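You operate a simulated robot arm through the tools that you are given. There is no shell and no other tool. Be economical: measure what you need, move in short steps, check, and stop when the job is done.

Carry out the task below with a simulated robot arm. There is one attempt and no reset: what you move stays moved.

TASK
Prime the pump into its drip cup, then give the flask of red water two 10 ml doses.
Fine: one press to prime; flask on the round mat; park the nozzle arm after.
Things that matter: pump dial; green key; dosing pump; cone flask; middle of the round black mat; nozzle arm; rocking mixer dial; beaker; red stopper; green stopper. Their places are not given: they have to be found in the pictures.

It is judged by the outcome, as a careful person would: the job done as asked, and still so three seconds after it is handed in. It fails if anything else is knocked over, pushed out of place, dropped, spilled or broken.

THE ROBOT
A 7-joint arm with a two-finger parallel gripper, fixed in place. Base frame: the origin is at the foot of the arm, x ahead of it, y to its left, z up; the work surface is at about z = 85. Lengths are in cm, angles in rad, forces in N, time in s.
With the tool pointing down near the work surface it reaches from about 24 to 68 cm from the base axis. Its first joint turns from -1.152 to 1.152 rad. Payload 2.4 kg.
Tool frame: the origin (TCP) lies between the finger pads and is the grasp point; the fingertips stand 3 cm ahead of it; z points along the fingers, y is the line along which they close. The gripper opens to 9.4 cm. The fingers are 2.8 cm wide and 1 cm thick; the gripper's body (5 by 9.6 cm) begins 5.5 cm behind the TCP.
Orientation is told as [roll, pitch, yaw] about the base's x, y, z axes, in that order, counted from this pose: with the fingers straight down and closing along the base's y, the tool's x points along the base's -x, its y along +y and its z along -z.

THE INTERFACE
- The arm moves only by the tool play_rows. Its argument "targets" is a list of rows, each a list of 3 entries, a list of its own where there are three numbers: the shift along the tool's x, y, z in cm, then the turn, a rotation vector about the tool's x, y, z in degrees, then the finger opening in cm, from 0 to 9.4. In form: [[[dx, dy, dz], [wx, wy, wz], grip], ...]. A call has 1 to 20 rows; each row shifts and turns the commanded pose from where the row before left it, along the tool's axes as they then stand. A row lasts 0.2 s, in which the tool goes at most 5 cm and 0.15 rad; a call with a longer step from one row to the next is refused whole, and so is a gripper value outside its range. A pose out of reach is approached as far as the arm can. The call stops where the force on the tool passes 70 N (or 10 N more than at its start, if that is more) or the arm is blocked; 0.2 s more then pass. The fingers move at their own pace (about 15.3 cm/s each) and stop on an object; they squeeze with about 45 N. The grip force told is the motor's: it shows also when the fingers shut on nothing. Time passes only in rows, and 0.2 s behind the last, so rows that do not move let the fingers close. It gives the time, the measured TCP pose, the force on the tool (base axes), the opening and the grip force at its end, in the units of the frame above (readings bear some noise).
- Cameras (640 x 400 px; columns grow to the right, rows downward): "scene" is fixed at [3.64, 46.94, 146.11]; the picture's right is [-0.78, -0.62, 0.00], its down [-0.24, 0.31, -0.92] and it looks along [0.57, -0.72, -0.39] (base axes); focal length 331 px, centre (320, 200). "wrist" rides on the gripper at [-3.7, 0, -5.8] in the tool frame; the picture's right is [0.00, -1.00, 0.00], its down [0.97, 0.00, -0.24] and it looks along [0.24, 0.00, 0.97] (tool axes); focal length 218 px, centre (320, 200).
- capture(camera): a new picture of that camera. No time passes.
- point_at(camera, pixels): for up to 12 pixels [column, row] of the newest picture of that camera ("zoom" is the newest enlarged one), the place [x, y, z] in the base frame of the surface seen there, good to about 0.2 cm. No time passes.
- zoom(camera, box): a new picture of the part [left, top, right, bottom] of that camera's present view, enlarged. No time passes.
- job_done(): hands the job in; it is judged then, once.

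Work in short steps. Measure before you move; look again where a grasp or a placing could have gone wrong, and mend it. You have 80 turns and 38 pictures in all, the two below and enlarged ones among them. Open the gripper and draw the arm clear of the work before you hand the job in, unless the task says otherwise; then end with one line.

The tools are called after "Emit:" as name(argument=value, ...) on one line, values as JSON. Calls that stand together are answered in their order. play_rows: Moves the arm, as the interface text tells. Its arguments: {"type":"object","properties":{"targets":{"type":"array"}},"required":["targets"]} The other tools are called the same way: capture (camera) takes a picture; point_at (camera, pixels) gives the place of the surface under pixels of a picture; zoom (camera, box) takes an enlarged picture of a part of a camera's view; job_done () hands the job in.

At the start:

```text
clock: 0.0
tcp_pos: [37.02, -5.65, 127.23]
orientation: [-0.001, -0.001, -0.001]
ft_force: [-0.1, -0.4, -0.6]
gripper_width: 9.43
gripper_force: 0.0
```

scene: 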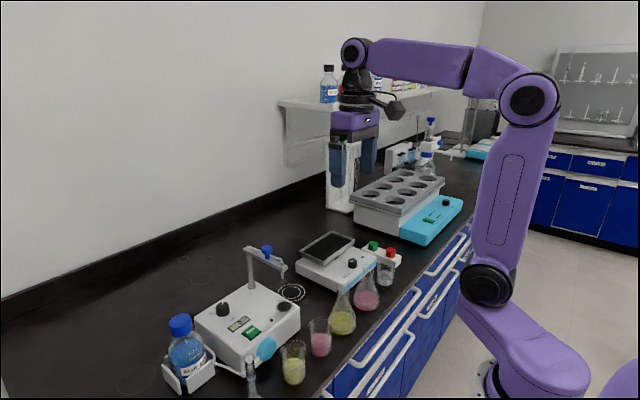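
wrist: 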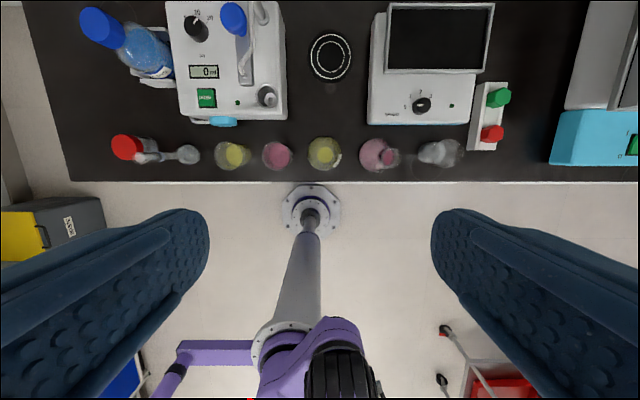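

The wrist picture shows the pump at upper left (about 230,60), the round mat at (330,57), and a row of vessels at row 155. I'll zoom on these.

Emit:
zoom(camera="wrist", box=[80, 0, 360, 175])

Emit:
zoom(camera="scene", box=[150, 220, 420, 400])

```text
2.29 times, centred on (220, 88) of wrist
```

zoom: 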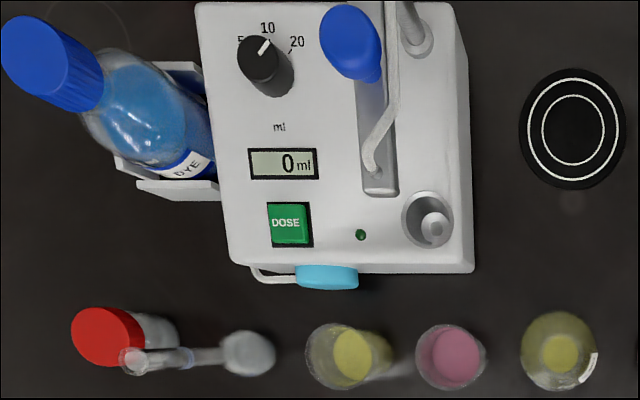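

```text
2.22 times, centred on (285, 310) of scene
```

zoom: 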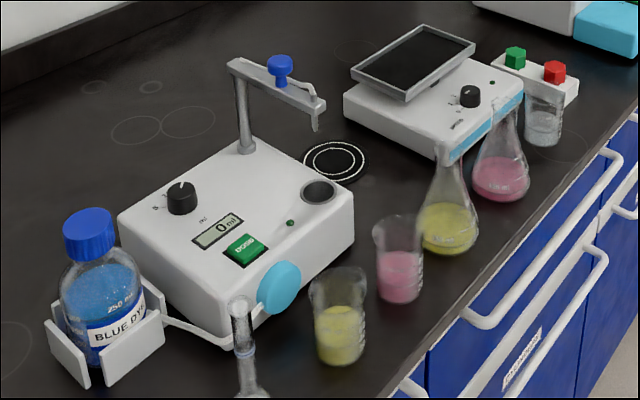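

The dial mark and the nozzle arm's direction need numbers; I measure the pump, arm, mat and flask points.

Emit:
point_at(camera="zoom", pixels=[[280, 63], [236, 66], [318, 103], [315, 126], [246, 147], [318, 190], [182, 190], [240, 250], [334, 160], [290, 223], [280, 80], [330, 228]])

Emit:
point_at(camera="wrist", pixels=[[330, 57], [378, 155], [207, 98], [196, 28], [233, 18], [267, 97], [248, 50], [243, 78], [325, 153], [388, 155], [440, 153], [262, 12]])

Emit:
zoom(camera="scene", box=[320, 230, 420, 320])

```text
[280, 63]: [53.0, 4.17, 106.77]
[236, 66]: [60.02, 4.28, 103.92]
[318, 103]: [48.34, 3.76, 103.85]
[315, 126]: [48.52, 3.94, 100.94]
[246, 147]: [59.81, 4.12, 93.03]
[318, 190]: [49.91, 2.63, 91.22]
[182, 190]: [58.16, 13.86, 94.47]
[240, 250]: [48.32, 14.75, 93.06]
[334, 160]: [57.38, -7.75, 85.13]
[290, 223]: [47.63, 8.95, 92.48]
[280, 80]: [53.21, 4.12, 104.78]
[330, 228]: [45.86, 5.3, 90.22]
```

```text
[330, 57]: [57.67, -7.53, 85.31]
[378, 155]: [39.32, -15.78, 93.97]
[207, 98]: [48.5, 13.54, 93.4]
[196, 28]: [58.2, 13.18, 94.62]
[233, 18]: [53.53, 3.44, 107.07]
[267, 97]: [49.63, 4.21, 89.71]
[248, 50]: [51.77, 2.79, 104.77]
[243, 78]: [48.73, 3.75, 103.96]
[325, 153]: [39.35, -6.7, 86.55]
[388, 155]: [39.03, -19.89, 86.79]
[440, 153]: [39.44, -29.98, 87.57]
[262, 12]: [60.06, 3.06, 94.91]
```

```text
4.44 times, centred on (370, 275) of scene
```

zoom: 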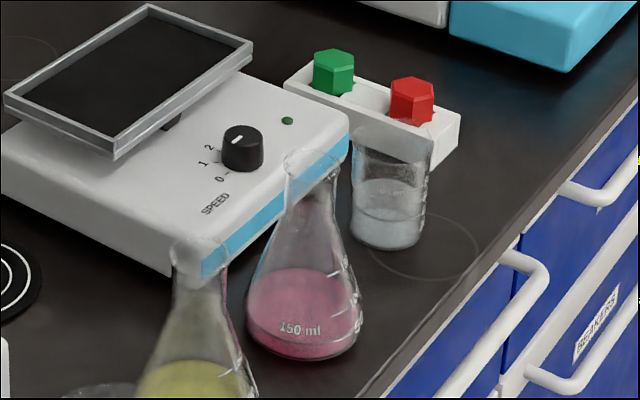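

Nozzle arm pivots at about (60,4) and its nozzle (48.4,3.8) already stands over the drip cup; mat centre is about (57.6,-7.6). I go above the pump for a straight look at the dial, and measure the red flask's height.

Emit:
point_at(camera="zoom", pixels=[[312, 155], [308, 182], [310, 210], [305, 250], [305, 310], [300, 352], [250, 310], [360, 315], [286, 172], [338, 172], [375, 245], [205, 245]])

Emit:
play_rows(targets=[[[-3, 2.2, 1.5], [0, 0, 0], 9.4], [[-3, 2.2, 1.5], [0, 0, 0], 9.4], [[-3, 2.2, 1.5], [0, 0, 0], 9.4], [[-3, 2.2, 1.5], [0, 0, 0], 9.4], [[-3, 2.2, 1.5], [0, 0, 0], 9.4], [[-3, 2.2, 1.5], [0, 0, 0], 9.4], [[-3, 2.2, 1.5], [0, 0, 0], 9.4], [[0, 0, 0], [0, 0, 0], 9.4]])

Emit:
capture(camera="wrist")

```text
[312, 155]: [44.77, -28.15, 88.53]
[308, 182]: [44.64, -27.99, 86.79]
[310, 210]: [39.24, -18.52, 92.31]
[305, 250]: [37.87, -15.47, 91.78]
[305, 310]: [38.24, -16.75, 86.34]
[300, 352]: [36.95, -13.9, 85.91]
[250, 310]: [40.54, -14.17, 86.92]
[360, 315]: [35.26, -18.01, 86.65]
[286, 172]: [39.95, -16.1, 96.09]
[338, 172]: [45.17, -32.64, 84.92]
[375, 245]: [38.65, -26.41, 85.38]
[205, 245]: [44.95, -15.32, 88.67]
```

```text
clock: 1.8
tcp_pos: [58.1, 9.96, 117.03]
orientation: [-0.001, 0.001, -0.001]
ft_force: [1.3, -0.4, -0.3]
gripper_width: 9.41
gripper_force: 0.1
```

```text
32 pictures are left
```

wrist: 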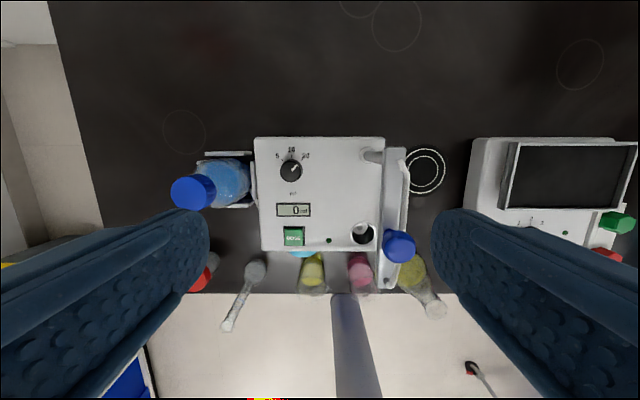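

Emit:
zoom(camera="wrist", box=[245, 130, 455, 260])

Emit:
point_at(camera="wrist", pixels=[[291, 171], [363, 234], [293, 235], [425, 171], [276, 156], [292, 149], [307, 156], [374, 156], [398, 247]])

```text
3.05 times, centred on (350, 195) of wrist
```

zoom: 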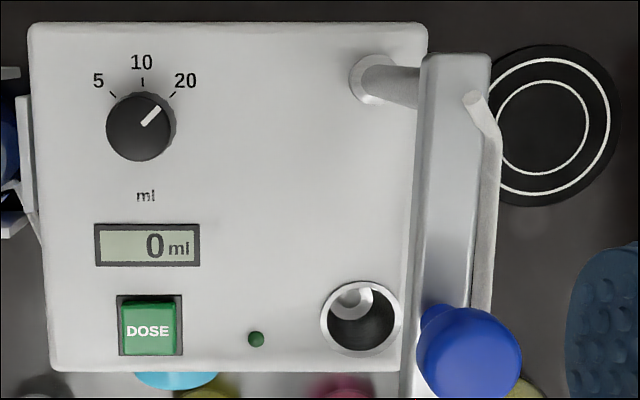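

```text
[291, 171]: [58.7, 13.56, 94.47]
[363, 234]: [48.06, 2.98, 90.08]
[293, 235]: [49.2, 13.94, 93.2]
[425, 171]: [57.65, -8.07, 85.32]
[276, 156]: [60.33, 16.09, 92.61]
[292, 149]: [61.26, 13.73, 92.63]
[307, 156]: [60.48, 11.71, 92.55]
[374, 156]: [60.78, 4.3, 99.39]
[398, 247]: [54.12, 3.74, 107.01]
```

The dial points at 20, so it must go 45° counter-clockwise to 10 before any pressing. Dial centre is about (58.6,13.6), top z 94.5; I check the bottle cap's place and lower to above the dial.

Emit:
point_at(camera="wrist", pixels=[[193, 192], [225, 180], [256, 190], [385, 195]])

Emit:
play_rows(targets=[[[-0.5, 3.64, 0], [0, 0, 0], 5], [[0, 0, 4], [0, 0, 0], 5], [[0, 0, 4], [0, 0, 0], 5], [[0, 0, 4], [0, 0, 0], 5], [[0, 0, 4], [0, 0, 0], 5], [[0, 0, 0], [0, 0, 0], 5]])

Emit:
capture(camera="wrist")

```text
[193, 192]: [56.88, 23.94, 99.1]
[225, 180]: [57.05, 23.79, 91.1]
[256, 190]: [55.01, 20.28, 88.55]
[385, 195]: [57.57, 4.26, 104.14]
```

```text
clock: 3.2
tcp_pos: [58.6, 13.61, 100.84]
orientation: [-0.001, -0.001, -0.001]
ft_force: [-0.4, 0.5, -0.3]
gripper_width: 4.99
gripper_force: 0.0
```

```text
30 pictures are left
```

wrist: 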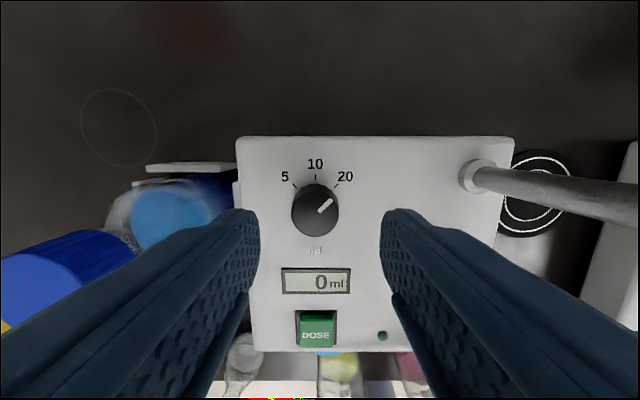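

Fingers straddle the dial (315,210) evenly. I confirm the dial centre before closing.

Emit:
point_at(camera="wrist", pixels=[[315, 203], [292, 210], [339, 210], [315, 186], [315, 232], [317, 328], [300, 328], [336, 328], [317, 312], [317, 343]])

```text
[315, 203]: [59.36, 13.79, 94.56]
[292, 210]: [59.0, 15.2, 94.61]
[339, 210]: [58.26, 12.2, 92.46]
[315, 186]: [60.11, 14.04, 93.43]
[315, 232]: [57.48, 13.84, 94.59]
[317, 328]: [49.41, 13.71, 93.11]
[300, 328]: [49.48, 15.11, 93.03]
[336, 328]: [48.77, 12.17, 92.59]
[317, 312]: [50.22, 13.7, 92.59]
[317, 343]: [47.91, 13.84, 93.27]
```

Dial centre is (58.8,13.8). I lower to z 96.1 and close.

Emit:
play_rows(targets=[[[-0.2, 0.15, 2.4], [0, 0, 0], 5], [[0, 0, 2.3], [0, 0, 0], 5], [[0, 0, 0], [0, 0, 0], 2], [[0, 0, 0], [0, 0, 0], 2], [[0, 0, 0], [0, 0, 0], 2]])

```text
clock: 4.4
tcp_pos: [58.98, 13.87, 96.06]
orientation: [0.002, -0.003, 0.003]
ft_force: [-1.5, 14.4, 3.1]
gripper_width: 2.87
gripper_force: 45.0
```

Dial held (2.87 cm). I turn it 45° counter-clockwise as seen from above.

Emit:
play_rows(targets=[[[0, 0, 0], [0, 0, -7.5], 2], [[0, 0, 0], [0, 0, -7.5], 2], [[0, 0, 0], [0, 0, -7.5], 2], [[0, 0, 0], [0, 0, -7.5], 2], [[0, 0, 0], [0, 0, -7.5], 2], [[0, 0, 0], [0, 0, -7.5], 2], [[0, 0, 0], [0, 0, 0], 2]])

Emit:
capture(camera="wrist")

```text
clock: 6.0
tcp_pos: [58.81, 14.16, 96.19]
orientation: [0.001, -0.004, 0.792]
ft_force: [13.9, 24.8, -2.4]
gripper_width: 2.89
gripper_force: 44.9
```

```text
29 pictures are left
```

wrist: 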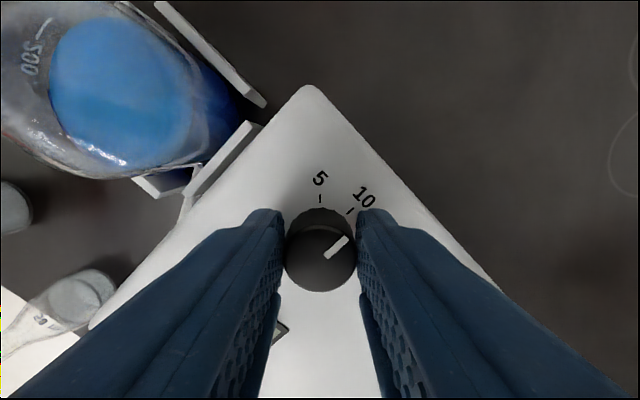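

The mark turned with the hand and points at the 10 tick. I release, go up and turn back to check.

Emit:
play_rows(targets=[[[0, 0, 0], [0, 0, 0], 4.5], [[0, 0, 0], [0, 0, 0], 4.5], [[0, 0, -2.5], [0, 0, 0], 4.5], [[0, 0, -3.5], [0, 0, 7.5], 4.5], [[0, 0, 0], [0, 0, 7.5], 4.5], [[0, 0, 0], [0, 0, 7.5], 4.5], [[0, 0, 0], [0, 0, 7.5], 4.5], [[0, 0, 0], [0, 0, 7.5], 4.5], [[0, 0, 0], [0, 0, 7.5], 4.5], [[0, 0, 0], [0, 0, 0], 4.5]])

Emit:
zoom(camera="wrist", box=[220, 130, 420, 370])

```text
clock: 8.2
tcp_pos: [58.8, 13.66, 101.95]
orientation: [0.001, 0.0, -0.001]
ft_force: [0.6, -0.1, -1.0]
gripper_width: 4.51
gripper_force: 0.1
```

```text
1.67 times, centred on (320, 250) of wrist
```

zoom: 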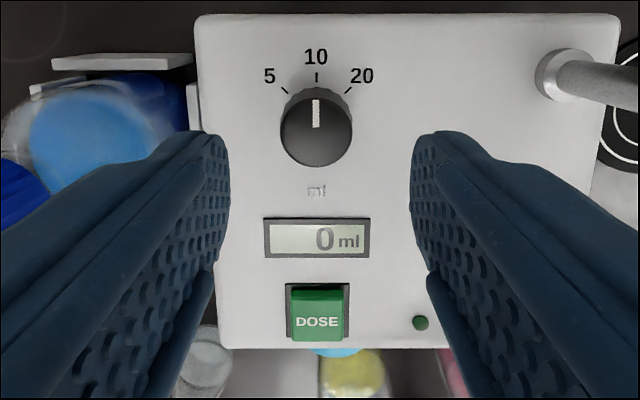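

The dial is on 10. I close the fingers and go above the green key at (49.2,13.7), stopping just over it.

Emit:
play_rows(targets=[[[3.2, 0, 0], [0, 0, 0], 0], [[3.2, 0.05, 0], [0, 0, 0], 0], [[3.2, 0, 0], [0, 0, 0], 0], [[0, 0, 2.5], [0, 0, 0], 0], [[0, 0, 2.3], [0, 0, 0], 0], [[0, 0, 0], [0, 0, 0], 0]])

Emit:
capture(camera="wrist")

```text
clock: 9.6
tcp_pos: [49.13, 13.75, 97.11]
orientation: [0.0, 0.001, 0.001]
ft_force: [-0.2, -0.8, -0.5]
gripper_width: 0.0
gripper_force: 33.1
```

```text
27 pictures are left
```

wrist: 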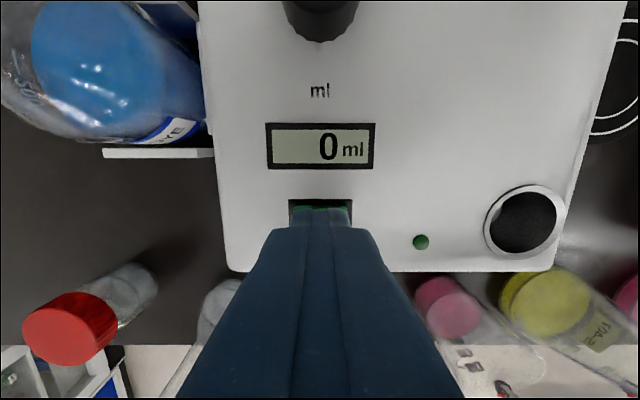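

Display reads 0 ml and stays in view. I press slowly.

Emit:
play_rows(targets=[[[0, 0, 0.4], [0, 0, 0], 0], [[0, 0, 0.4], [0, 0, 0], 0], [[0, 0, 0.15], [0, 0, 0], 0], [[0, 0, 0.15], [0, 0, 0], 0], [[0, 0, 0.15], [0, 0, 0], 0]])

Emit:
zoom(camera="wrist", box=[240, 100, 580, 300])

```text
clock: 10.8
tcp_pos: [49.22, 13.78, 95.94]
orientation: [0.001, -0.003, 0.001]
ft_force: [0.1, -1.4, 2.1]
gripper_width: 0.0
gripper_force: 33.2
```

```text
1.88 times, centred on (410, 200) of wrist
```

zoom: 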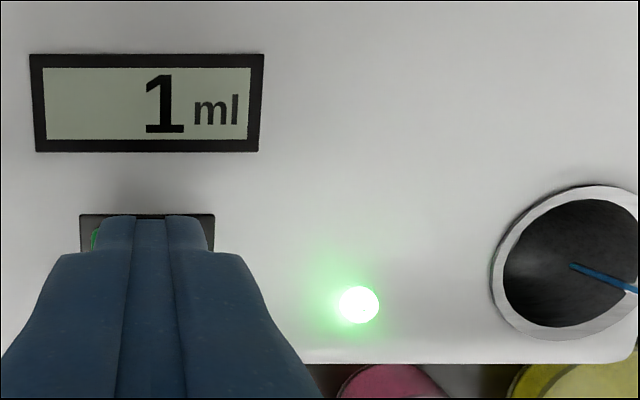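

It fired: the lamp is on and blue runs into the cup. I lift off and wait for it to finish.

Emit:
play_rows(targets=[[[0, 0, -1.2], [0, 0, 0], 0], [[0, 0, 0], [0, 0, 0], 0], [[0, 0, 0], [0, 0, 0], 0], [[0, 0, 0], [0, 0, 0], 0], [[0, 0, 0], [0, 0, 0], 0], [[0, 0, 0], [0, 0, 0], 0], [[0, 0, 0], [0, 0, 0], 0], [[0, 0, 0], [0, 0, 0], 0], [[0, 0, 0], [0, 0, 0], 0], [[0, 0, 0], [0, 0, 0], 0], [[0, 0, 0], [0, 0, 0], 0], [[0, 0, 0], [0, 0, 0], 0], [[0, 0, 0], [0, 0, 0], 0], [[0, 0, 0], [0, 0, 0], 0], [[0, 0, 0], [0, 0, 0], 0]])

Emit:
zoom(camera="wrist", box=[240, 100, 580, 300])

```text
clock: 14.0
tcp_pos: [49.18, 13.64, 97.09]
orientation: [0.0, -0.001, 0.001]
ft_force: [-0.2, 0.6, 0.0]
gripper_width: 0.0
gripper_force: 32.6
```

```text
1.88 times, centred on (410, 200) of wrist
```

zoom: 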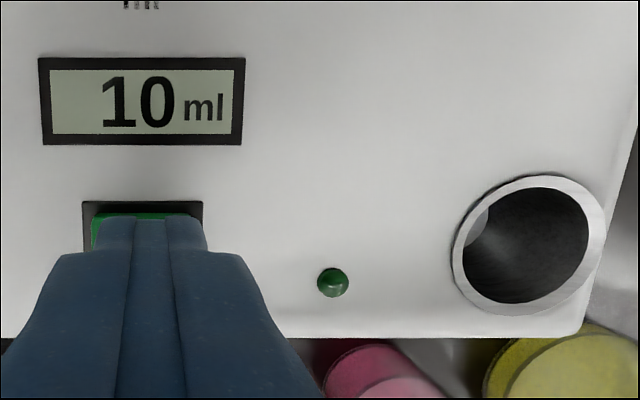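

Priming is done: 10 ml, lamp off. I rise and go above the red flask near (39,-16.5).

Emit:
play_rows(targets=[[[0, 0, -4.5], [0, 0, 0], 0], [[0, 0, -4.5], [0, 0, 0], 0], [[0, 0, -4.5], [0, 0, 0], 0], [[0, 0, -4.5], [0, 0, 0], 0], [[1.6, -4.3, 0], [0, 0, 0], 5], [[1.6, -4.3, 0], [0, 0, 0], 5], [[1.6, -4.3, 0], [0, 0, 0], 5], [[1.6, -4.3, 0], [0, 0, 0], 5], [[1.6, -4.3, 0], [0, 0, 0], 5], [[1.6, -4.3, 0], [0, 0, 0], 5], [[1.6, -4.3, 0], [0, 0, 0], 5], [[0, 0, 0], [0, 0, 0], 5]])

Emit:
capture(camera="wrist")

Emit:
zoom(camera="scene", box=[320, 230, 420, 320])

```text
clock: 16.6
tcp_pos: [37.69, -16.64, 115.19]
orientation: [0.0, -0.001, 0.001]
ft_force: [0.0, -0.4, 0.0]
gripper_width: 4.99
gripper_force: 0.0
```

```text
24 pictures are left
```

wrist: 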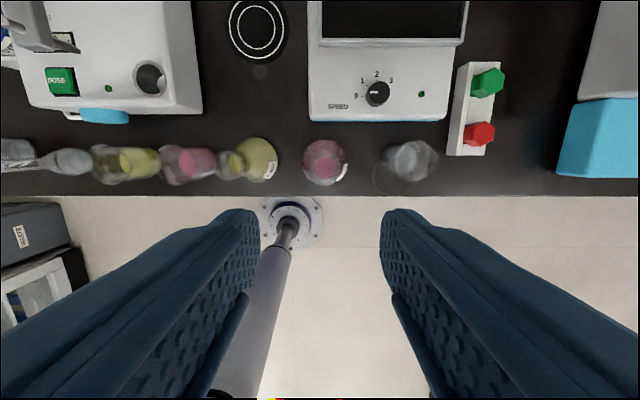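

```text
4.44 times, centred on (370, 275) of scene
```

zoom: 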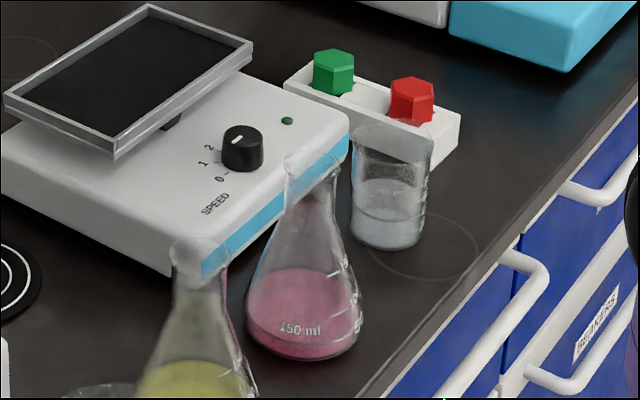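

Emit:
zoom(camera="wrist", box=[280, 120, 380, 190])

Emit:
point_at(camera="wrist", pixels=[[305, 148], [315, 145], [324, 147], [333, 152], [324, 160], [324, 170], [345, 162], [305, 165], [257, 25], [310, 125], [345, 120], [324, 182]])

```text
5.71 times, centred on (330, 155) of wrist
```

zoom: 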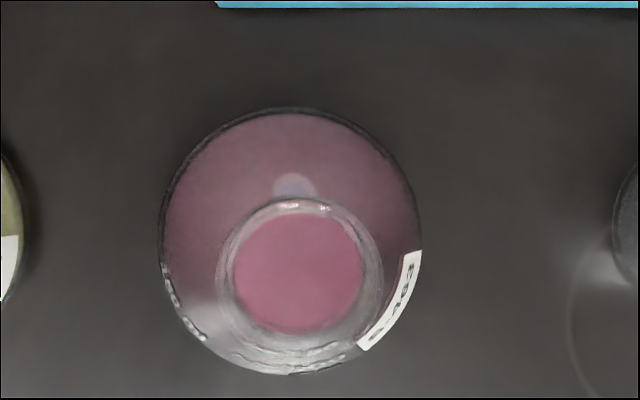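

```text
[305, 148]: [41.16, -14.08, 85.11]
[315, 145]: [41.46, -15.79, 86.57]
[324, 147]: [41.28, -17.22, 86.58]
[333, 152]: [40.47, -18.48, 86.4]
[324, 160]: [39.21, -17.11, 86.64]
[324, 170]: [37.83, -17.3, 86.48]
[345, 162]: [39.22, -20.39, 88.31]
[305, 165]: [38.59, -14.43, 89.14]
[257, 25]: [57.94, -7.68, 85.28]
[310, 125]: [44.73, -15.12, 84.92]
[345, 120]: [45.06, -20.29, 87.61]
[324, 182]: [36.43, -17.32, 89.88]
```

Flask axis is about (38.95,-17.35) with rim near z 97. I look closely at its neck for the grasp height.

Emit:
zoom(camera="scene", box=[348, 255, 408, 315])

```text
6.67 times, centred on (378, 285) of scene
```

zoom: 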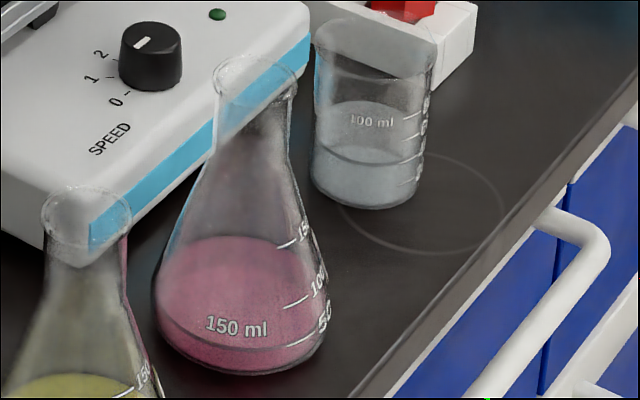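

Neck spans about z 93.3–96.7. I descend to just above the rim, centred on (38.95,-17.35), and check alignment.

Emit:
play_rows(targets=[[[-1.25, -0.7, 3], [0, 0, 0], 6], [[0, 0, 4], [0, 0, 0], 6], [[0, 0, 3.5], [0, 0, 0], 6], [[0, 0, 3], [0, 0, 0], 6], [[0, 0, 0], [0, 0, 0], 6]])

Emit:
capture(camera="wrist")

```text
clock: 17.8
tcp_pos: [38.86, -17.3, 101.45]
orientation: [0.0, 0.0, 0.0]
ft_force: [-0.6, -0.7, -0.3]
gripper_width: 6.01
gripper_force: 0.0
```

```text
20 pictures are left
```

wrist: 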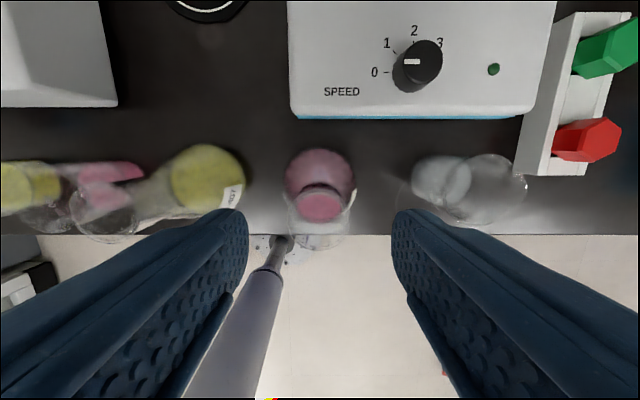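

Rim (319,228) is centred between the fingertips. I lower to z 96.7 and close on the neck.

Emit:
play_rows(targets=[[[0.15, 0, 2.4], [0, 0, 0], 6], [[0, 0, 2.3], [0, 0, 0], 5], [[0, 0, 0], [0, 0, 0], 4], [[0, 0, 0], [0, 0, 0], 2], [[0, 0, 0], [0, 0, 0], 2], [[0, 0, 0], [0, 0, 0], 2]])

Emit:
capture(camera="wrist")

```text
clock: 19.2
tcp_pos: [38.8, -17.37, 96.9]
orientation: [0.0, 0.002, -0.001]
ft_force: [-0.2, 0.4, 0.2]
gripper_width: 2.69
gripper_force: 44.6
```

```text
19 pictures are left
```

wrist: 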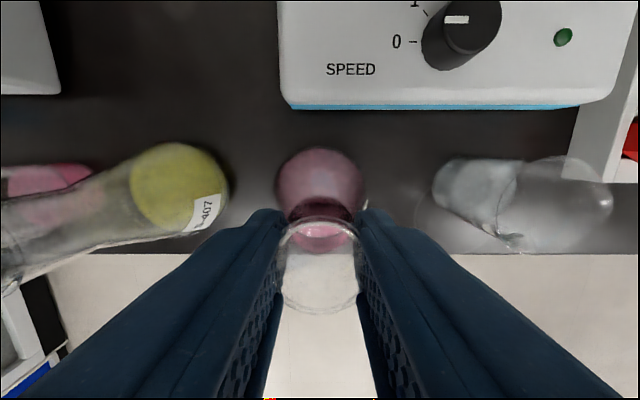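

Neck is held (2.69 cm). I lift straight up 13 cm and look.

Emit:
play_rows(targets=[[[0, 0, -1], [0, 0, 0], 2], [[0, 0, -2], [0, 0, 0], 2], [[0, 0, -2], [0, 0, 0], 2], [[0, 0, -2], [0, 0, 0], 2], [[0, 0, -2], [0, 0, 0], 2], [[0, 0, -2], [0, 0, 0], 2], [[0, 0, -2], [0, 0, 0], 2], [[0, 0, 0], [0, 0, 0], 2]])

Emit:
capture(camera="scene")

Emit:
capture(camera="wrist")

```text
clock: 21.0
tcp_pos: [39.04, -17.19, 109.91]
orientation: [0.002, 0.001, 0.0]
ft_force: [-0.2, 0.0, -0.7]
gripper_width: 2.71
gripper_force: 45.3
```

```text
18 pictures are left
```

scene: 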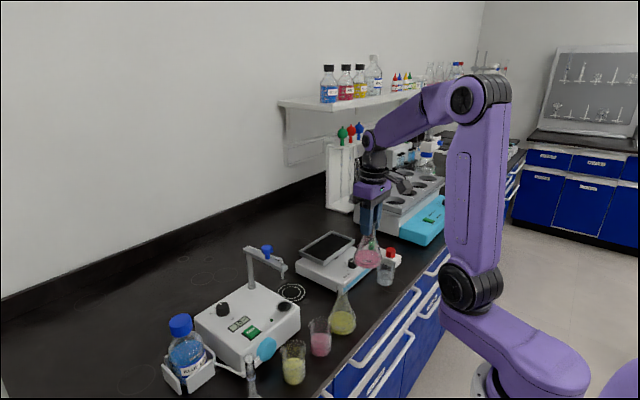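

```text
17 pictures are left
```

wrist: 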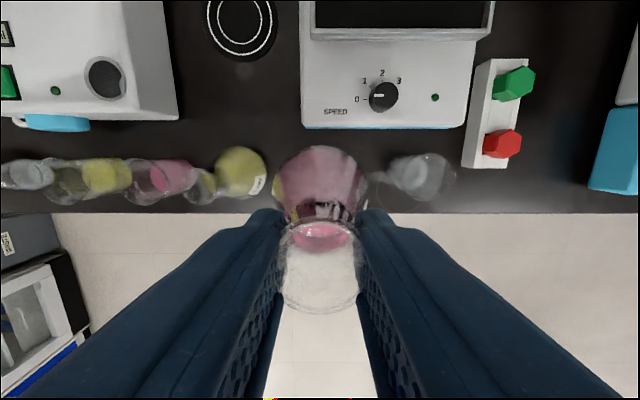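

Flask is firmly held and clear. I carry it to above the mat at z 110.

Emit:
play_rows(targets=[[[-1.85, 0.945, 0], [0, 0, 0], 2], [[-1.85, 0.945, 0], [0, 0, 0], 2], [[-1.85, 0.945, 0], [0, 0, 0], 2], [[-1.85, 0.945, 0], [0, 0, 0], 2], [[-1.85, 0.945, 0], [0, 0, 0], 2], [[-1.85, 0.945, 0], [0, 0, 0], 2], [[-1.85, 0.945, 0], [0, 0, 0], 2], [[-1.85, 0.945, 0], [0, 0, 0], 2], [[-1.85, 0.945, 0], [0, 0, 0], 2], [[-1.85, 0.945, 0], [0, 0, 0], 2], [[0, 0, 0], [0, 0, 0], 2]])

Emit:
capture(camera="wrist")

```text
clock: 23.4
tcp_pos: [57.54, -7.5, 109.87]
orientation: [-0.002, 0.0, 0.001]
ft_force: [0.0, 0.1, -2.2]
gripper_width: 2.74
gripper_force: 44.7
```

```text
16 pictures are left
```

wrist: 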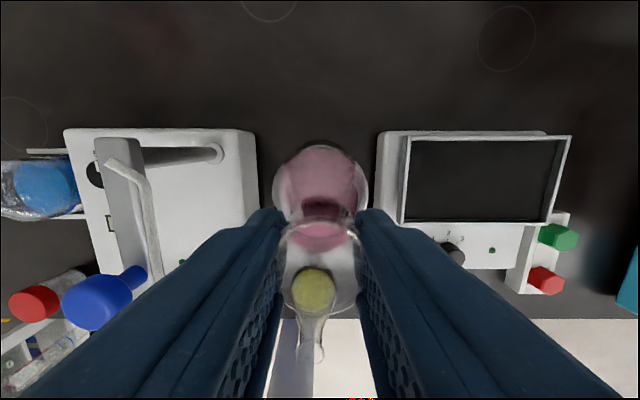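

The mat is straight below the flask. I lower most of the way.

Emit:
play_rows(targets=[[[0, 0, 2], [0, 0, 0], 2], [[0, 0, 2], [0, 0, 0], 2], [[0, 0, 2], [0, 0, 0], 2], [[0, 0, 2], [0, 0, 0], 2], [[0, 0, 2], [0, 0, 0], 2], [[0, 0, 1.5], [0, 0, 0], 2], [[0, 0, 0], [0, 0, 0], 2]])

Emit:
capture(camera="wrist")

Emit:
zoom(camera="scene", box=[230, 220, 350, 330])

```text
clock: 25.0
tcp_pos: [57.79, -7.77, 98.48]
orientation: [0.0, 0.0, 0.0]
ft_force: [0.5, 0.2, -1.8]
gripper_width: 2.73
gripper_force: 44.9
```

```text
15 pictures are left
```

wrist: 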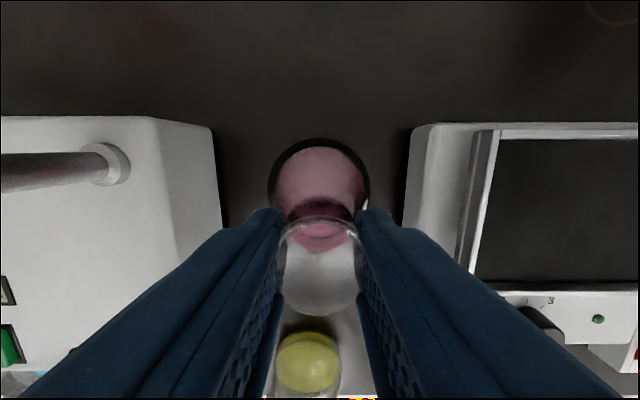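

```text
3.64 times, centred on (290, 275) of scene
```

zoom: 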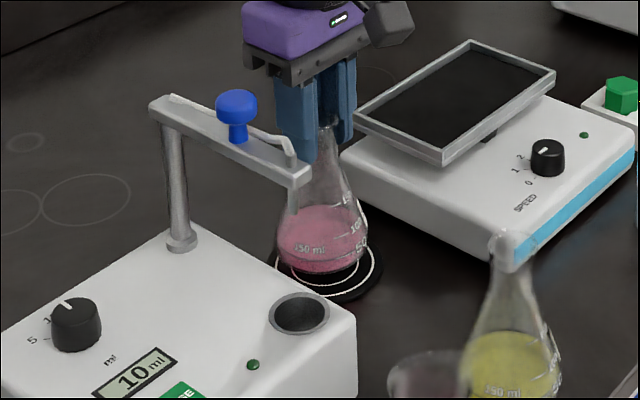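

The flask is centred over the mat (disc edges at columns 268 and 370). I lower the last 1.3 cm gently and watch the force.

Emit:
play_rows(targets=[[[0.15, 0, 0.5], [0, 0, 0], 2], [[0, 0, 0.4], [0, 0, 0], 2], [[0, 0, 0.2], [0, 0, 0], 2], [[0, 0, 0.15], [0, 0, 0], 2], [[0, 0, 0], [0, 0, 0], 2]])

```text
clock: 26.2
tcp_pos: [57.42, -7.8, 97.26]
orientation: [-0.001, 0.001, -0.001]
ft_force: [0.8, 0.1, -0.5]
gripper_width: 2.7
gripper_force: 45.4
```

Emit:
play_rows(targets=[[[0, 0, 0.1], [0, 0, 0], 2], [[0, 0, 0.1], [0, 0, 0], 2], [[0, 0, 0], [0, 0, 0], 2]])

Emit:
zoom(camera="scene", box=[270, 250, 350, 310])

```text
clock: 27.0
tcp_pos: [57.28, -7.79, 97.18]
orientation: [0.0, -0.003, 0.0]
ft_force: [-5.0, 0.2, 17.4]
gripper_width: 2.75
gripper_force: 44.9
```

```text
6.67 times, centred on (310, 280) of scene
```

zoom: 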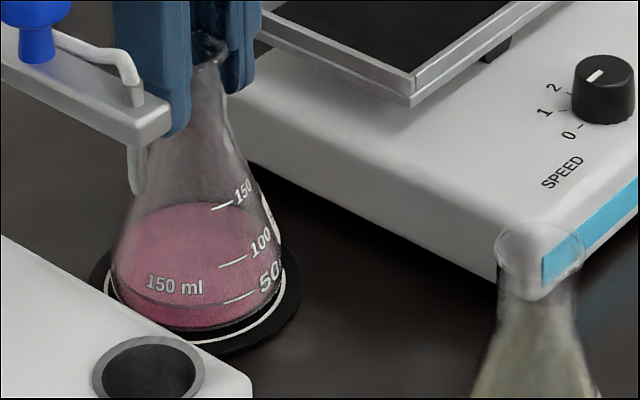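

It is down on the mat (17 N). I open and rise clear, then look at the placing.

Emit:
play_rows(targets=[[[0, 0, -0.2], [0, 0, 0], 2], [[0, 0, 0], [0, 0, 0], 3.2], [[0, 0, 0], [0, 0, 0], 5], [[0, 0, -1.5], [0, 0, 0], 5], [[0, 0, -3], [0, 0, 0], 5], [[0, 0, -4], [0, 0, 0], 5], [[0, 0, -4], [0, 0, 0], 5], [[0, 0, -4], [0, 0, 0], 5], [[0, 0, 0], [0, 0, 0], 5]])

Emit:
capture(camera="wrist")

```text
clock: 29.0
tcp_pos: [57.33, -7.62, 113.88]
orientation: [0.001, -0.001, 0.0]
ft_force: [0.2, -0.6, -0.1]
gripper_width: 5.01
gripper_force: 0.0
```

```text
12 pictures are left
```

wrist: 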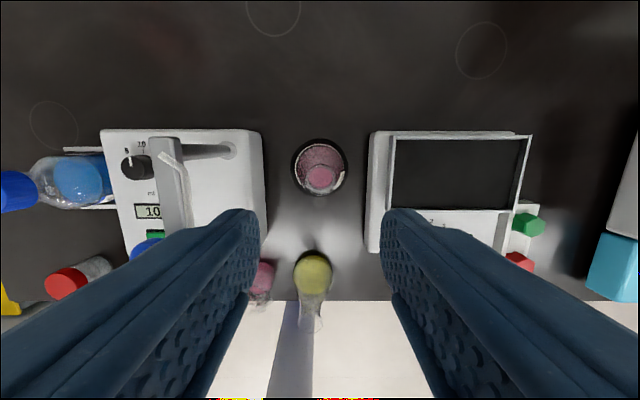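

Flask stands centred on the mat. Next the nozzle arm: I go above its blue knob (about 53.4,3.9, top z 107), turn the hand 39° clockwise for the swing, and check.

Emit:
play_rows(targets=[[[1.31, 3.84, 0], [0, 0, 0], 5], [[1.31, 3.84, 0], [0, 0, 0], 5], [[1.31, 3.84, 0], [0, 0, 0], 5], [[0, 0, 0], [0, 0, 7.8], 5], [[0, 0, 0], [0, 0, 7.8], 5], [[0, 0, 0], [0, 0, 7.8], 5], [[0, 0, 0], [0, 0, 7.8], 5], [[0, 0, 0], [0, 0, 7.8], 5], [[0, 0, 0], [0, 0, 0], 5]])

Emit:
capture(camera="wrist")

```text
clock: 31.0
tcp_pos: [53.63, 3.84, 113.7]
orientation: [-0.001, 0.0, -0.682]
ft_force: [-0.3, 0.9, -0.2]
gripper_width: 5.01
gripper_force: 0.0
```

```text
11 pictures are left
```

wrist: 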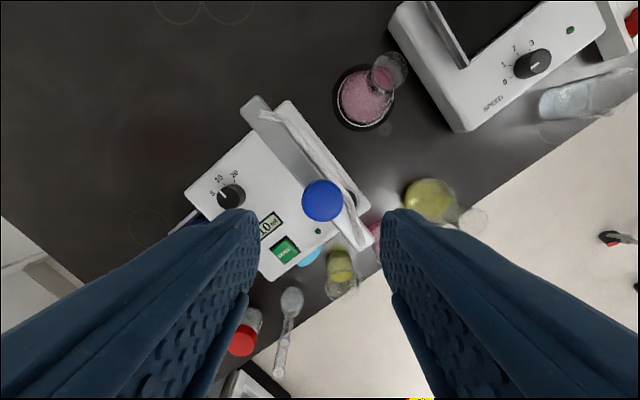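

Emit:
point_at(camera="wrist", pixels=[[322, 201], [306, 201], [338, 201], [322, 186], [322, 216]])

```text
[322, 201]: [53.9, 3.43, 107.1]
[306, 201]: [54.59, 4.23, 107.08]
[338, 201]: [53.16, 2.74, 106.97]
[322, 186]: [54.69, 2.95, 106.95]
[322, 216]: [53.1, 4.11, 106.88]
```

Knob centre is (53.9,3.45), pivot about (60.45,3.45), radius 6.55. I align, lower to z 108.3 and grip the knob.

Emit:
play_rows(targets=[[[-0.5, -0.12, 2.7], [0, 0, 0], 5], [[0, 0, 2.7], [0, 0, 0], 5], [[0, 0, 0], [0, 0, 0], 3.5], [[0, 0, 0], [0, 0, 0], 1.5], [[0, 0, 0], [0, 0, 0], 1.5], [[0, 0, 0], [0, 0, 0], 1.5]])

Emit:
zoom(camera="scene", box=[220, 210, 350, 310])

```text
clock: 32.4
tcp_pos: [53.8, 3.34, 108.22]
orientation: [-0.003, -0.002, -0.681]
ft_force: [-6.1, -5.7, -0.4]
gripper_width: 2.51
gripper_force: 45.4
```

```text
4.00 times, centred on (285, 260) of scene
```

zoom: 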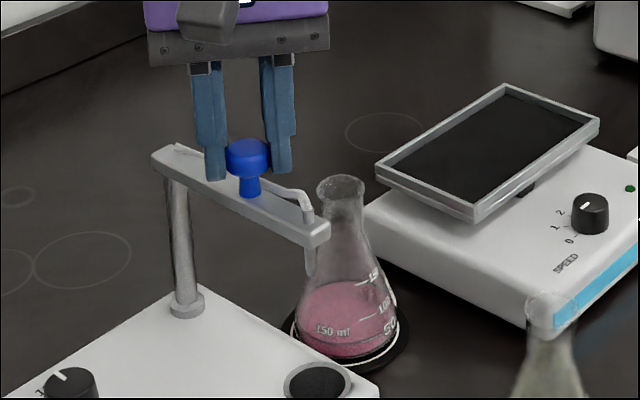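

Knob gripped (2.51 cm). I swing the arm counter-clockwise half way first and watch the force.

Emit:
play_rows(targets=[[[-0.4426, -0.4933, 0], [0, 0, -5.8], 1.5], [[-0.4426, -0.4933, 0], [0, 0, -5.8], 1.5], [[-0.4426, -0.4933, 0], [0, 0, -5.8], 1.5], [[-0.4426, -0.4933, 0], [0, 0, -5.8], 1.5], [[-0.4426, -0.4933, 0], [0, 0, -5.8], 1.5], [[-0.4426, -0.4933, 0], [0, 0, -5.8], 1.5]])

```text
clock: 33.8
tcp_pos: [54.96, -0.3, 108.3]
orientation: [0.0, 0.001, -0.072]
ft_force: [3.1, -4.0, -18.9]
gripper_width: 2.51
gripper_force: 45.0
```

On the arc as expected, forces small. I finish the swing.

Emit:
play_rows(targets=[[[-0.4426, -0.4933, 0], [0, 0, -5.8], 1.5], [[-0.4426, -0.4933, 0], [0, 0, -5.8], 1.5], [[-0.4426, -0.4933, 0], [0, 0, -5.8], 1.5], [[-0.4426, -0.4933, 0], [0, 0, -5.8], 1.5], [[-0.4426, -0.4933, 0], [0, 0, -5.8], 1.5], [[-0.4426, -0.4933, 0], [0, 0, -5.8], 1.5], [[-0.4426, -0.4933, 0], [0, 0, -5.8], 1.5], [[0, 0, 0], [0, 0, 0], 1.5]])

Emit:
zoom(camera="scene", box=[240, 220, 350, 320])

```text
clock: 35.6
tcp_pos: [58.66, -3.01, 108.27]
orientation: [-0.001, -0.002, 0.638]
ft_force: [4.0, -5.8, -8.4]
gripper_width: 2.53
gripper_force: 45.1
```

```text
4.00 times, centred on (295, 270) of scene
```

zoom: 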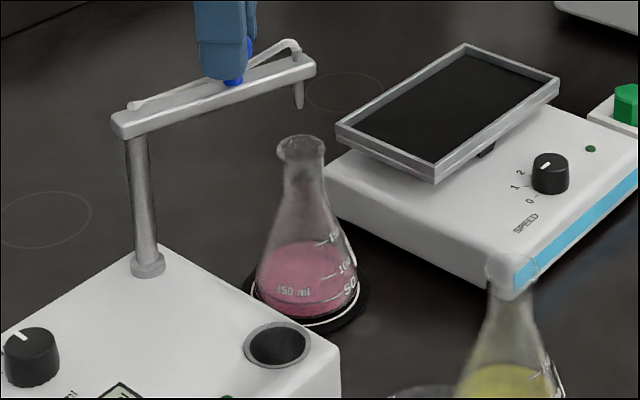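

Nozzle tip (299,105) is straight above the rim (300,143) in this view; I check along the view direction with points.

Emit:
point_at(camera="zoom", pixels=[[299, 104], [299, 98], [299, 90], [297, 80], [287, 155], [300, 158], [318, 150], [305, 62], [300, 138]])

```text
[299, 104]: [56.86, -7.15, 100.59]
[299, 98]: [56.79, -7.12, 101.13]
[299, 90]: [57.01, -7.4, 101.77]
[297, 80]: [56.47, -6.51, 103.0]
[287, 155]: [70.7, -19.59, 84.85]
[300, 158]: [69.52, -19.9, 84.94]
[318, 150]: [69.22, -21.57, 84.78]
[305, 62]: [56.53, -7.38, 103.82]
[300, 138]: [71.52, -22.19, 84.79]
```

Nozzle is about 0.4 cm short of the neck axis; I swing 2.4° more, release and rise, then look from above.

Emit:
play_rows(targets=[[[-0.177, -0.209, 0], [0, 0, -2.4], 1.5], [[0, 0, 0], [0, 0, 0], 1.5], [[0, 0, 0], [0, 0, 0], 3.2], [[0, 0, 0], [0, 0, 0], 5], [[0, 0, -2], [0, 0, 0], 5], [[0, 0, -4], [0, 0, 0], 5], [[0, 0, 0], [0, 0, 0], 5]])

Emit:
capture(camera="wrist")

```text
clock: 37.2
tcp_pos: [59.16, -3.07, 114.52]
orientation: [-0.001, 0.001, 0.677]
ft_force: [-0.3, -0.3, 0.2]
gripper_width: 4.97
gripper_force: 0.2
```

```text
8 pictures are left
```

wrist: 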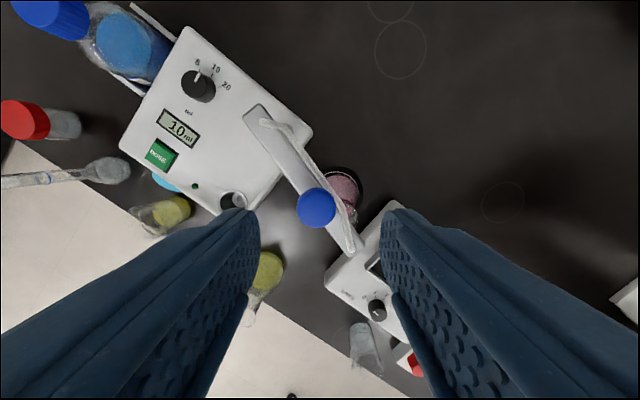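

Knob now stands at about 77° on the arc, in line with the flask. I turn the hand back and go over the green key with closed fingers.

Emit:
play_rows(targets=[[[0, 0, 0], [0, 0, 7.76], 5], [[0, 0, 0], [0, 0, 7.76], 5], [[0, 0, 0], [0, 0, 7.76], 5], [[0, 0, 0], [0, 0, 7.76], 5], [[0, 0, 0], [0, 0, 7.76], 0], [[2, 3.36, 0], [0, 0, 0], 0], [[2, 3.36, 0], [0, 0, 0], 0], [[2, 3.36, 0], [0, 0, 0], 0], [[2, 3.36, 0], [0, 0, 0], 0], [[2, 3.36, 0], [0, 0, 0], 0], [[0, 0, 4.3], [0, 0, 0], 0], [[0, 0, 4.3], [0, 0, 0], 0], [[0, 0, 4.3], [0, 0, 0], 0], [[0, 0, 4], [0, 0, 0], 0], [[0, 0, 0], [0, 0, 0], 0]])

```text
clock: 40.4
tcp_pos: [49.08, 13.49, 97.42]
orientation: [0.0, 0.0, -0.001]
ft_force: [-0.1, -0.6, 0.2]
gripper_width: 0.0
gripper_force: 32.6
```

I press once and look at the stream.

Emit:
play_rows(targets=[[[-0.08, 0.15, 0.5], [0, 0, 0], 0], [[0, 0, 0.5], [0, 0, 0], 0], [[0, 0, 0.2], [0, 0, 0], 0], [[0, 0, 0.15], [0, 0, 0], 0], [[0, 0, 0.15], [0, 0, 0], 0], [[0, 0, -1.2], [0, 0, 0], 0]])

Emit:
zoom(camera="scene", box=[210, 225, 330, 345])

```text
clock: 41.8
tcp_pos: [49.16, 14.01, 97.02]
orientation: [0.0, 0.001, 0.0]
ft_force: [0.3, 0.1, -0.2]
gripper_width: 0.03
gripper_force: 33.1
```

```text
3.33 times, centred on (270, 285) of scene
```

zoom: 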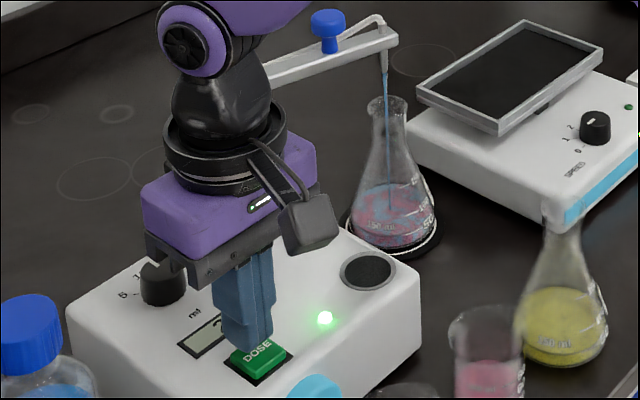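

The stream falls inside the flask. I wait for the first dose to end.

Emit:
play_rows(targets=[[[0, 0, 0], [0, 0, 0], 0], [[0, 0, 0], [0, 0, 0], 0], [[0, 0, 0], [0, 0, 0], 0], [[0, 0, 0], [0, 0, 0], 0], [[0, 0, 0], [0, 0, 0], 0], [[0, 0, 0], [0, 0, 0], 0], [[0, 0, 0], [0, 0, 0], 0], [[0, 0, 0], [0, 0, 0], 0], [[0, 0, 0], [0, 0, 0], 0], [[0, 0, 0], [0, 0, 0], 0], [[0, 0, 0], [0, 0, 0], 0], [[0, 0, 0], [0, 0, 0], 0], [[0, 0, 0], [0, 0, 0], 0], [[0, 0, 0], [0, 0, 0], 0], [[0, 0, 0], [0, 0, 0], 0], [[0, 0, 0], [0, 0, 0], 0]])

Emit:
zoom(camera="wrist", box=[240, 100, 580, 300])

```text
clock: 45.2
tcp_pos: [49.1, 13.98, 97.11]
orientation: [0.001, 0.0, 0.0]
ft_force: [0.2, -0.6, 0.4]
gripper_width: 0.02
gripper_force: 32.7
```

```text
1.88 times, centred on (410, 200) of wrist
```

zoom: 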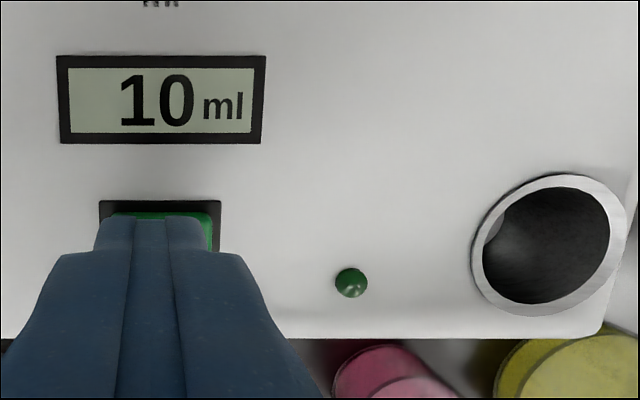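

First dose finished. Second press.

Emit:
play_rows(targets=[[[0, -0.25, 0.4], [0, 0, 0], 0], [[0, 0, 0.4], [0, 0, 0], 0], [[0, 0, 0.15], [0, 0, 0], 0], [[0, 0, 0.15], [0, 0, 0], 0], [[0, 0, 0.15], [0, 0, 0], 0], [[0, 0, -1.25], [0, 0, 0], 0]])

Emit:
zoom(camera="wrist", box=[240, 100, 580, 300])

```text
clock: 46.6
tcp_pos: [48.94, 13.94, 97.12]
orientation: [0.0, 0.001, 0.0]
ft_force: [-0.2, 0.2, -0.4]
gripper_width: 0.01
gripper_force: 33.0
```

```text
1.88 times, centred on (410, 200) of wrist
```

zoom: 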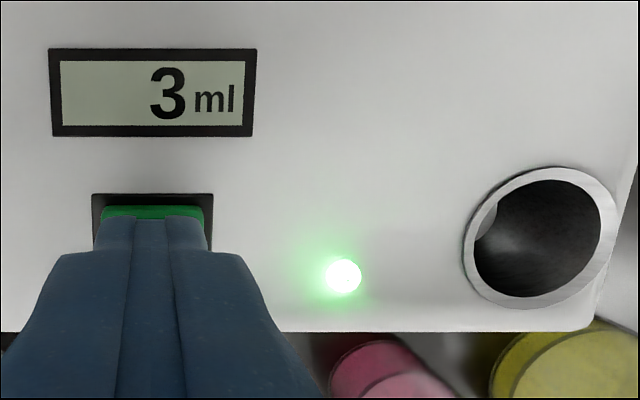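

Second dose is running (3 ml). I wait, then rise.

Emit:
play_rows(targets=[[[0, 0, 0], [0, 0, 0], 0], [[0, 0, 0], [0, 0, 0], 0], [[0, 0, 0], [0, 0, 0], 0], [[0, 0, 0], [0, 0, 0], 0], [[0, 0, 0], [0, 0, 0], 0], [[0, 0, 0], [0, 0, 0], 0], [[0, 0, 0], [0, 0, 0], 0], [[0, 0, 0], [0, 0, 0], 0], [[0, 0, 0], [0, 0, 0], 0], [[0, 0, 0], [0, 0, 0], 0], [[0, 0, 0], [0, 0, 0], 0], [[0, 0, 0], [0, 0, 0], 0], [[0, 0, 0], [0, 0, 0], 0], [[0, 0, 0], [0, 0, 0], 0], [[0, 0, 0], [0, 0, 0], 0], [[0, 0, 0], [0, 0, 0], 0], [[0, 0, -4.2], [0, 0, 0], 0], [[0, 0, -4.2], [0, 0, 0], 0], [[0, 0, -4.2], [0, 0, 0], 0], [[0, 0, -4.2], [0, 0, 0], 0]])

Emit:
play_rows(targets=[[[-2, -3.36, 0], [0, 0, 0], 5], [[-2, -3.36, 0], [0, 0, 0], 5], [[-2, -3.36, 0], [0, 0, 0], 5], [[-2, -3.36, 0], [0, 0, 0], 5], [[-2, -3.36, 0], [0, 0, 0], 5], [[0, 0, 0], [0, 0, -7.76], 5], [[0, 0, 0], [0, 0, -7.76], 5], [[0, 0, 0], [0, 0, -7.76], 5], [[0, 0, 0], [0, 0, -7.76], 5], [[0, 0, 0], [0, 0, -7.76], 5], [[0, 0, 0], [0, 0, 0], 5]])

Emit:
capture(camera="wrist")

```text
clock: 50.8
tcp_pos: [49.23, 13.75, 113.93]
orientation: [0.0, 0.001, 0.0]
ft_force: [0.8, -0.4, -0.7]
gripper_width: 0.02
gripper_force: 32.7
```

```text
clock: 53.2
tcp_pos: [59.07, -3.06, 113.9]
orientation: [-0.001, -0.001, 0.678]
ft_force: [-0.1, 0.3, -0.2]
gripper_width: 5.01
gripper_force: 0.0
```

```text
4 pictures are left
```

wrist: 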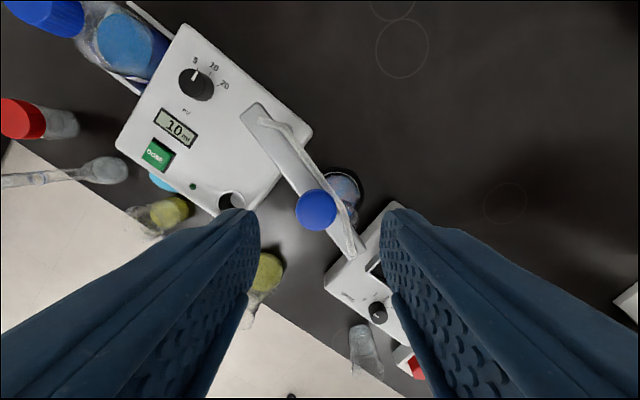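

Both doses are done (10 ml shown) and the knob is where I left it. I grip it and swing the arm back to its parking place over the cup.

Emit:
play_rows(targets=[[[0, 0, 2.8], [0, 0, 0], 5], [[0, 0, 2.8], [0, 0, 0], 5], [[0, 0, 0], [0, 0, 0], 3.5], [[0, 0, 0], [0, 0, 0], 1.5], [[0, 0, 0], [0, 0, 0], 1.5], [[0, 0, 0], [0, 0, 0], 1.5]])

Emit:
play_rows(targets=[[[0.403, 0.5547, 0], [0, 0, 6], 1.5], [[0.403, 0.5547, 0], [0, 0, 6], 1.5], [[0.403, 0.5547, 0], [0, 0, 6], 1.5], [[0.403, 0.5547, 0], [0, 0, 6], 1.5], [[0.403, 0.5547, 0], [0, 0, 6], 1.5], [[0.403, 0.5547, 0], [0, 0, 6], 1.5], [[0.403, 0.5547, 0], [0, 0, 6], 1.5], [[0.403, 0.5547, 0], [0, 0, 6], 1.5], [[0.403, 0.5547, 0], [0, 0, 6], 1.5], [[0.403, 0.5547, 0], [0, 0, 6], 1.5], [[0.403, 0.5547, 0], [0, 0, 6], 1.5], [[0.403, 0.5547, 0], [0, 0, 6], 1.5], [[0.39, 0.536, 0], [0, 0, 5.8], 1.5], [[0, 0, 0], [0, 0, 0], 1.5]])

```text
clock: 54.6
tcp_pos: [59.12, -2.84, 108.39]
orientation: [0.001, 0.003, 0.68]
ft_force: [-12.4, 8.7, 0.2]
gripper_width: 2.51
gripper_force: 44.8
```

```text
clock: 57.6
tcp_pos: [54.0, 3.25, 108.25]
orientation: [0.001, -0.002, -0.682]
ft_force: [3.7, -1.3, 18.6]
gripper_width: 2.49
gripper_force: 45.4
```

Back at (54.0,3.25), the starting place. I release, rise and check.

Emit:
play_rows(targets=[[[0, 0, 0], [0, 0, 0], 3.2], [[0, 0, 0], [0, 0, 0], 5], [[0, 0, -2], [0, 0, 0], 5], [[0, 0, -3.5], [0, 0, 0], 5], [[0, 0, 0], [0, 0, 0], 5]])

Emit:
capture(camera="wrist")

Emit:
point_at(camera="wrist", pixels=[[322, 201], [306, 201], [338, 201], [322, 186], [322, 216]])

```text
clock: 58.8
tcp_pos: [53.87, 3.09, 113.88]
orientation: [0.001, 0.0, -0.682]
ft_force: [0.6, 0.1, -0.1]
gripper_width: 5.0
gripper_force: 0.1
```

```text
3 pictures are left
```

wrist: 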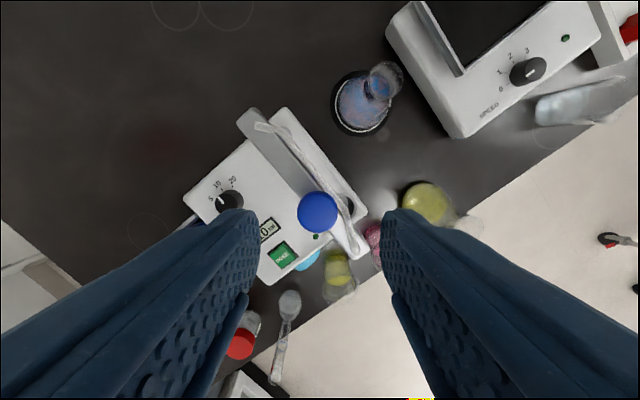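

```text
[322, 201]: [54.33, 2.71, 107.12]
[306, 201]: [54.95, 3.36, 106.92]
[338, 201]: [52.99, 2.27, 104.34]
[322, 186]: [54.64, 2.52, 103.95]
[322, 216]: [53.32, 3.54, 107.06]
```

The knob is back at (53.8,3.5), matching the start. I draw the arm clear to its start pose and take a last look.

Emit:
play_rows(targets=[[[0, 0, -4], [0, 0, -7.8], 5], [[0, 0, -4], [0, 0, -7.8], 5], [[0, 0, -4], [0, 0, -7.8], 5], [[0, 0, 0], [0, 0, -7.8], 5], [[0, 0, 0], [0, 0, -7.8], 5], [[4, -2, 0], [0, 0, 0], 9.4], [[4, -2, 0], [0, 0, 0], 9.4], [[4, -2, 0], [0, 0, 0], 9.4], [[4, -2, 0], [0, 0, 0], 9.4], [[0, 0, 0], [0, 0, 0], 9.4]])

Emit:
zoom(camera="scene", box=[150, 220, 420, 400])

```text
clock: 61.0
tcp_pos: [37.86, -4.65, 125.81]
orientation: [0.0, -0.001, -0.002]
ft_force: [0.1, 0.8, 0.5]
gripper_width: 9.39
gripper_force: 0.1
```

```text
2.22 times, centred on (285, 310) of scene
```

zoom: 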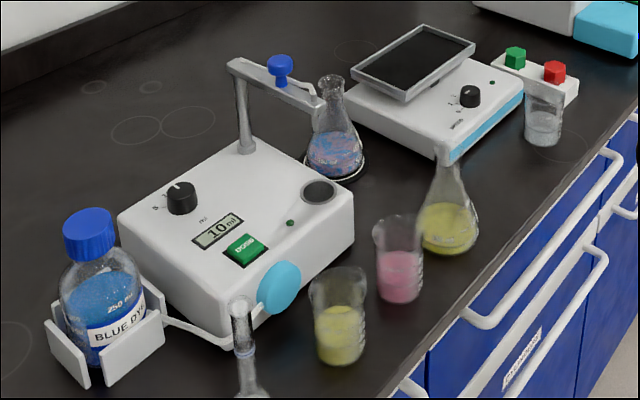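

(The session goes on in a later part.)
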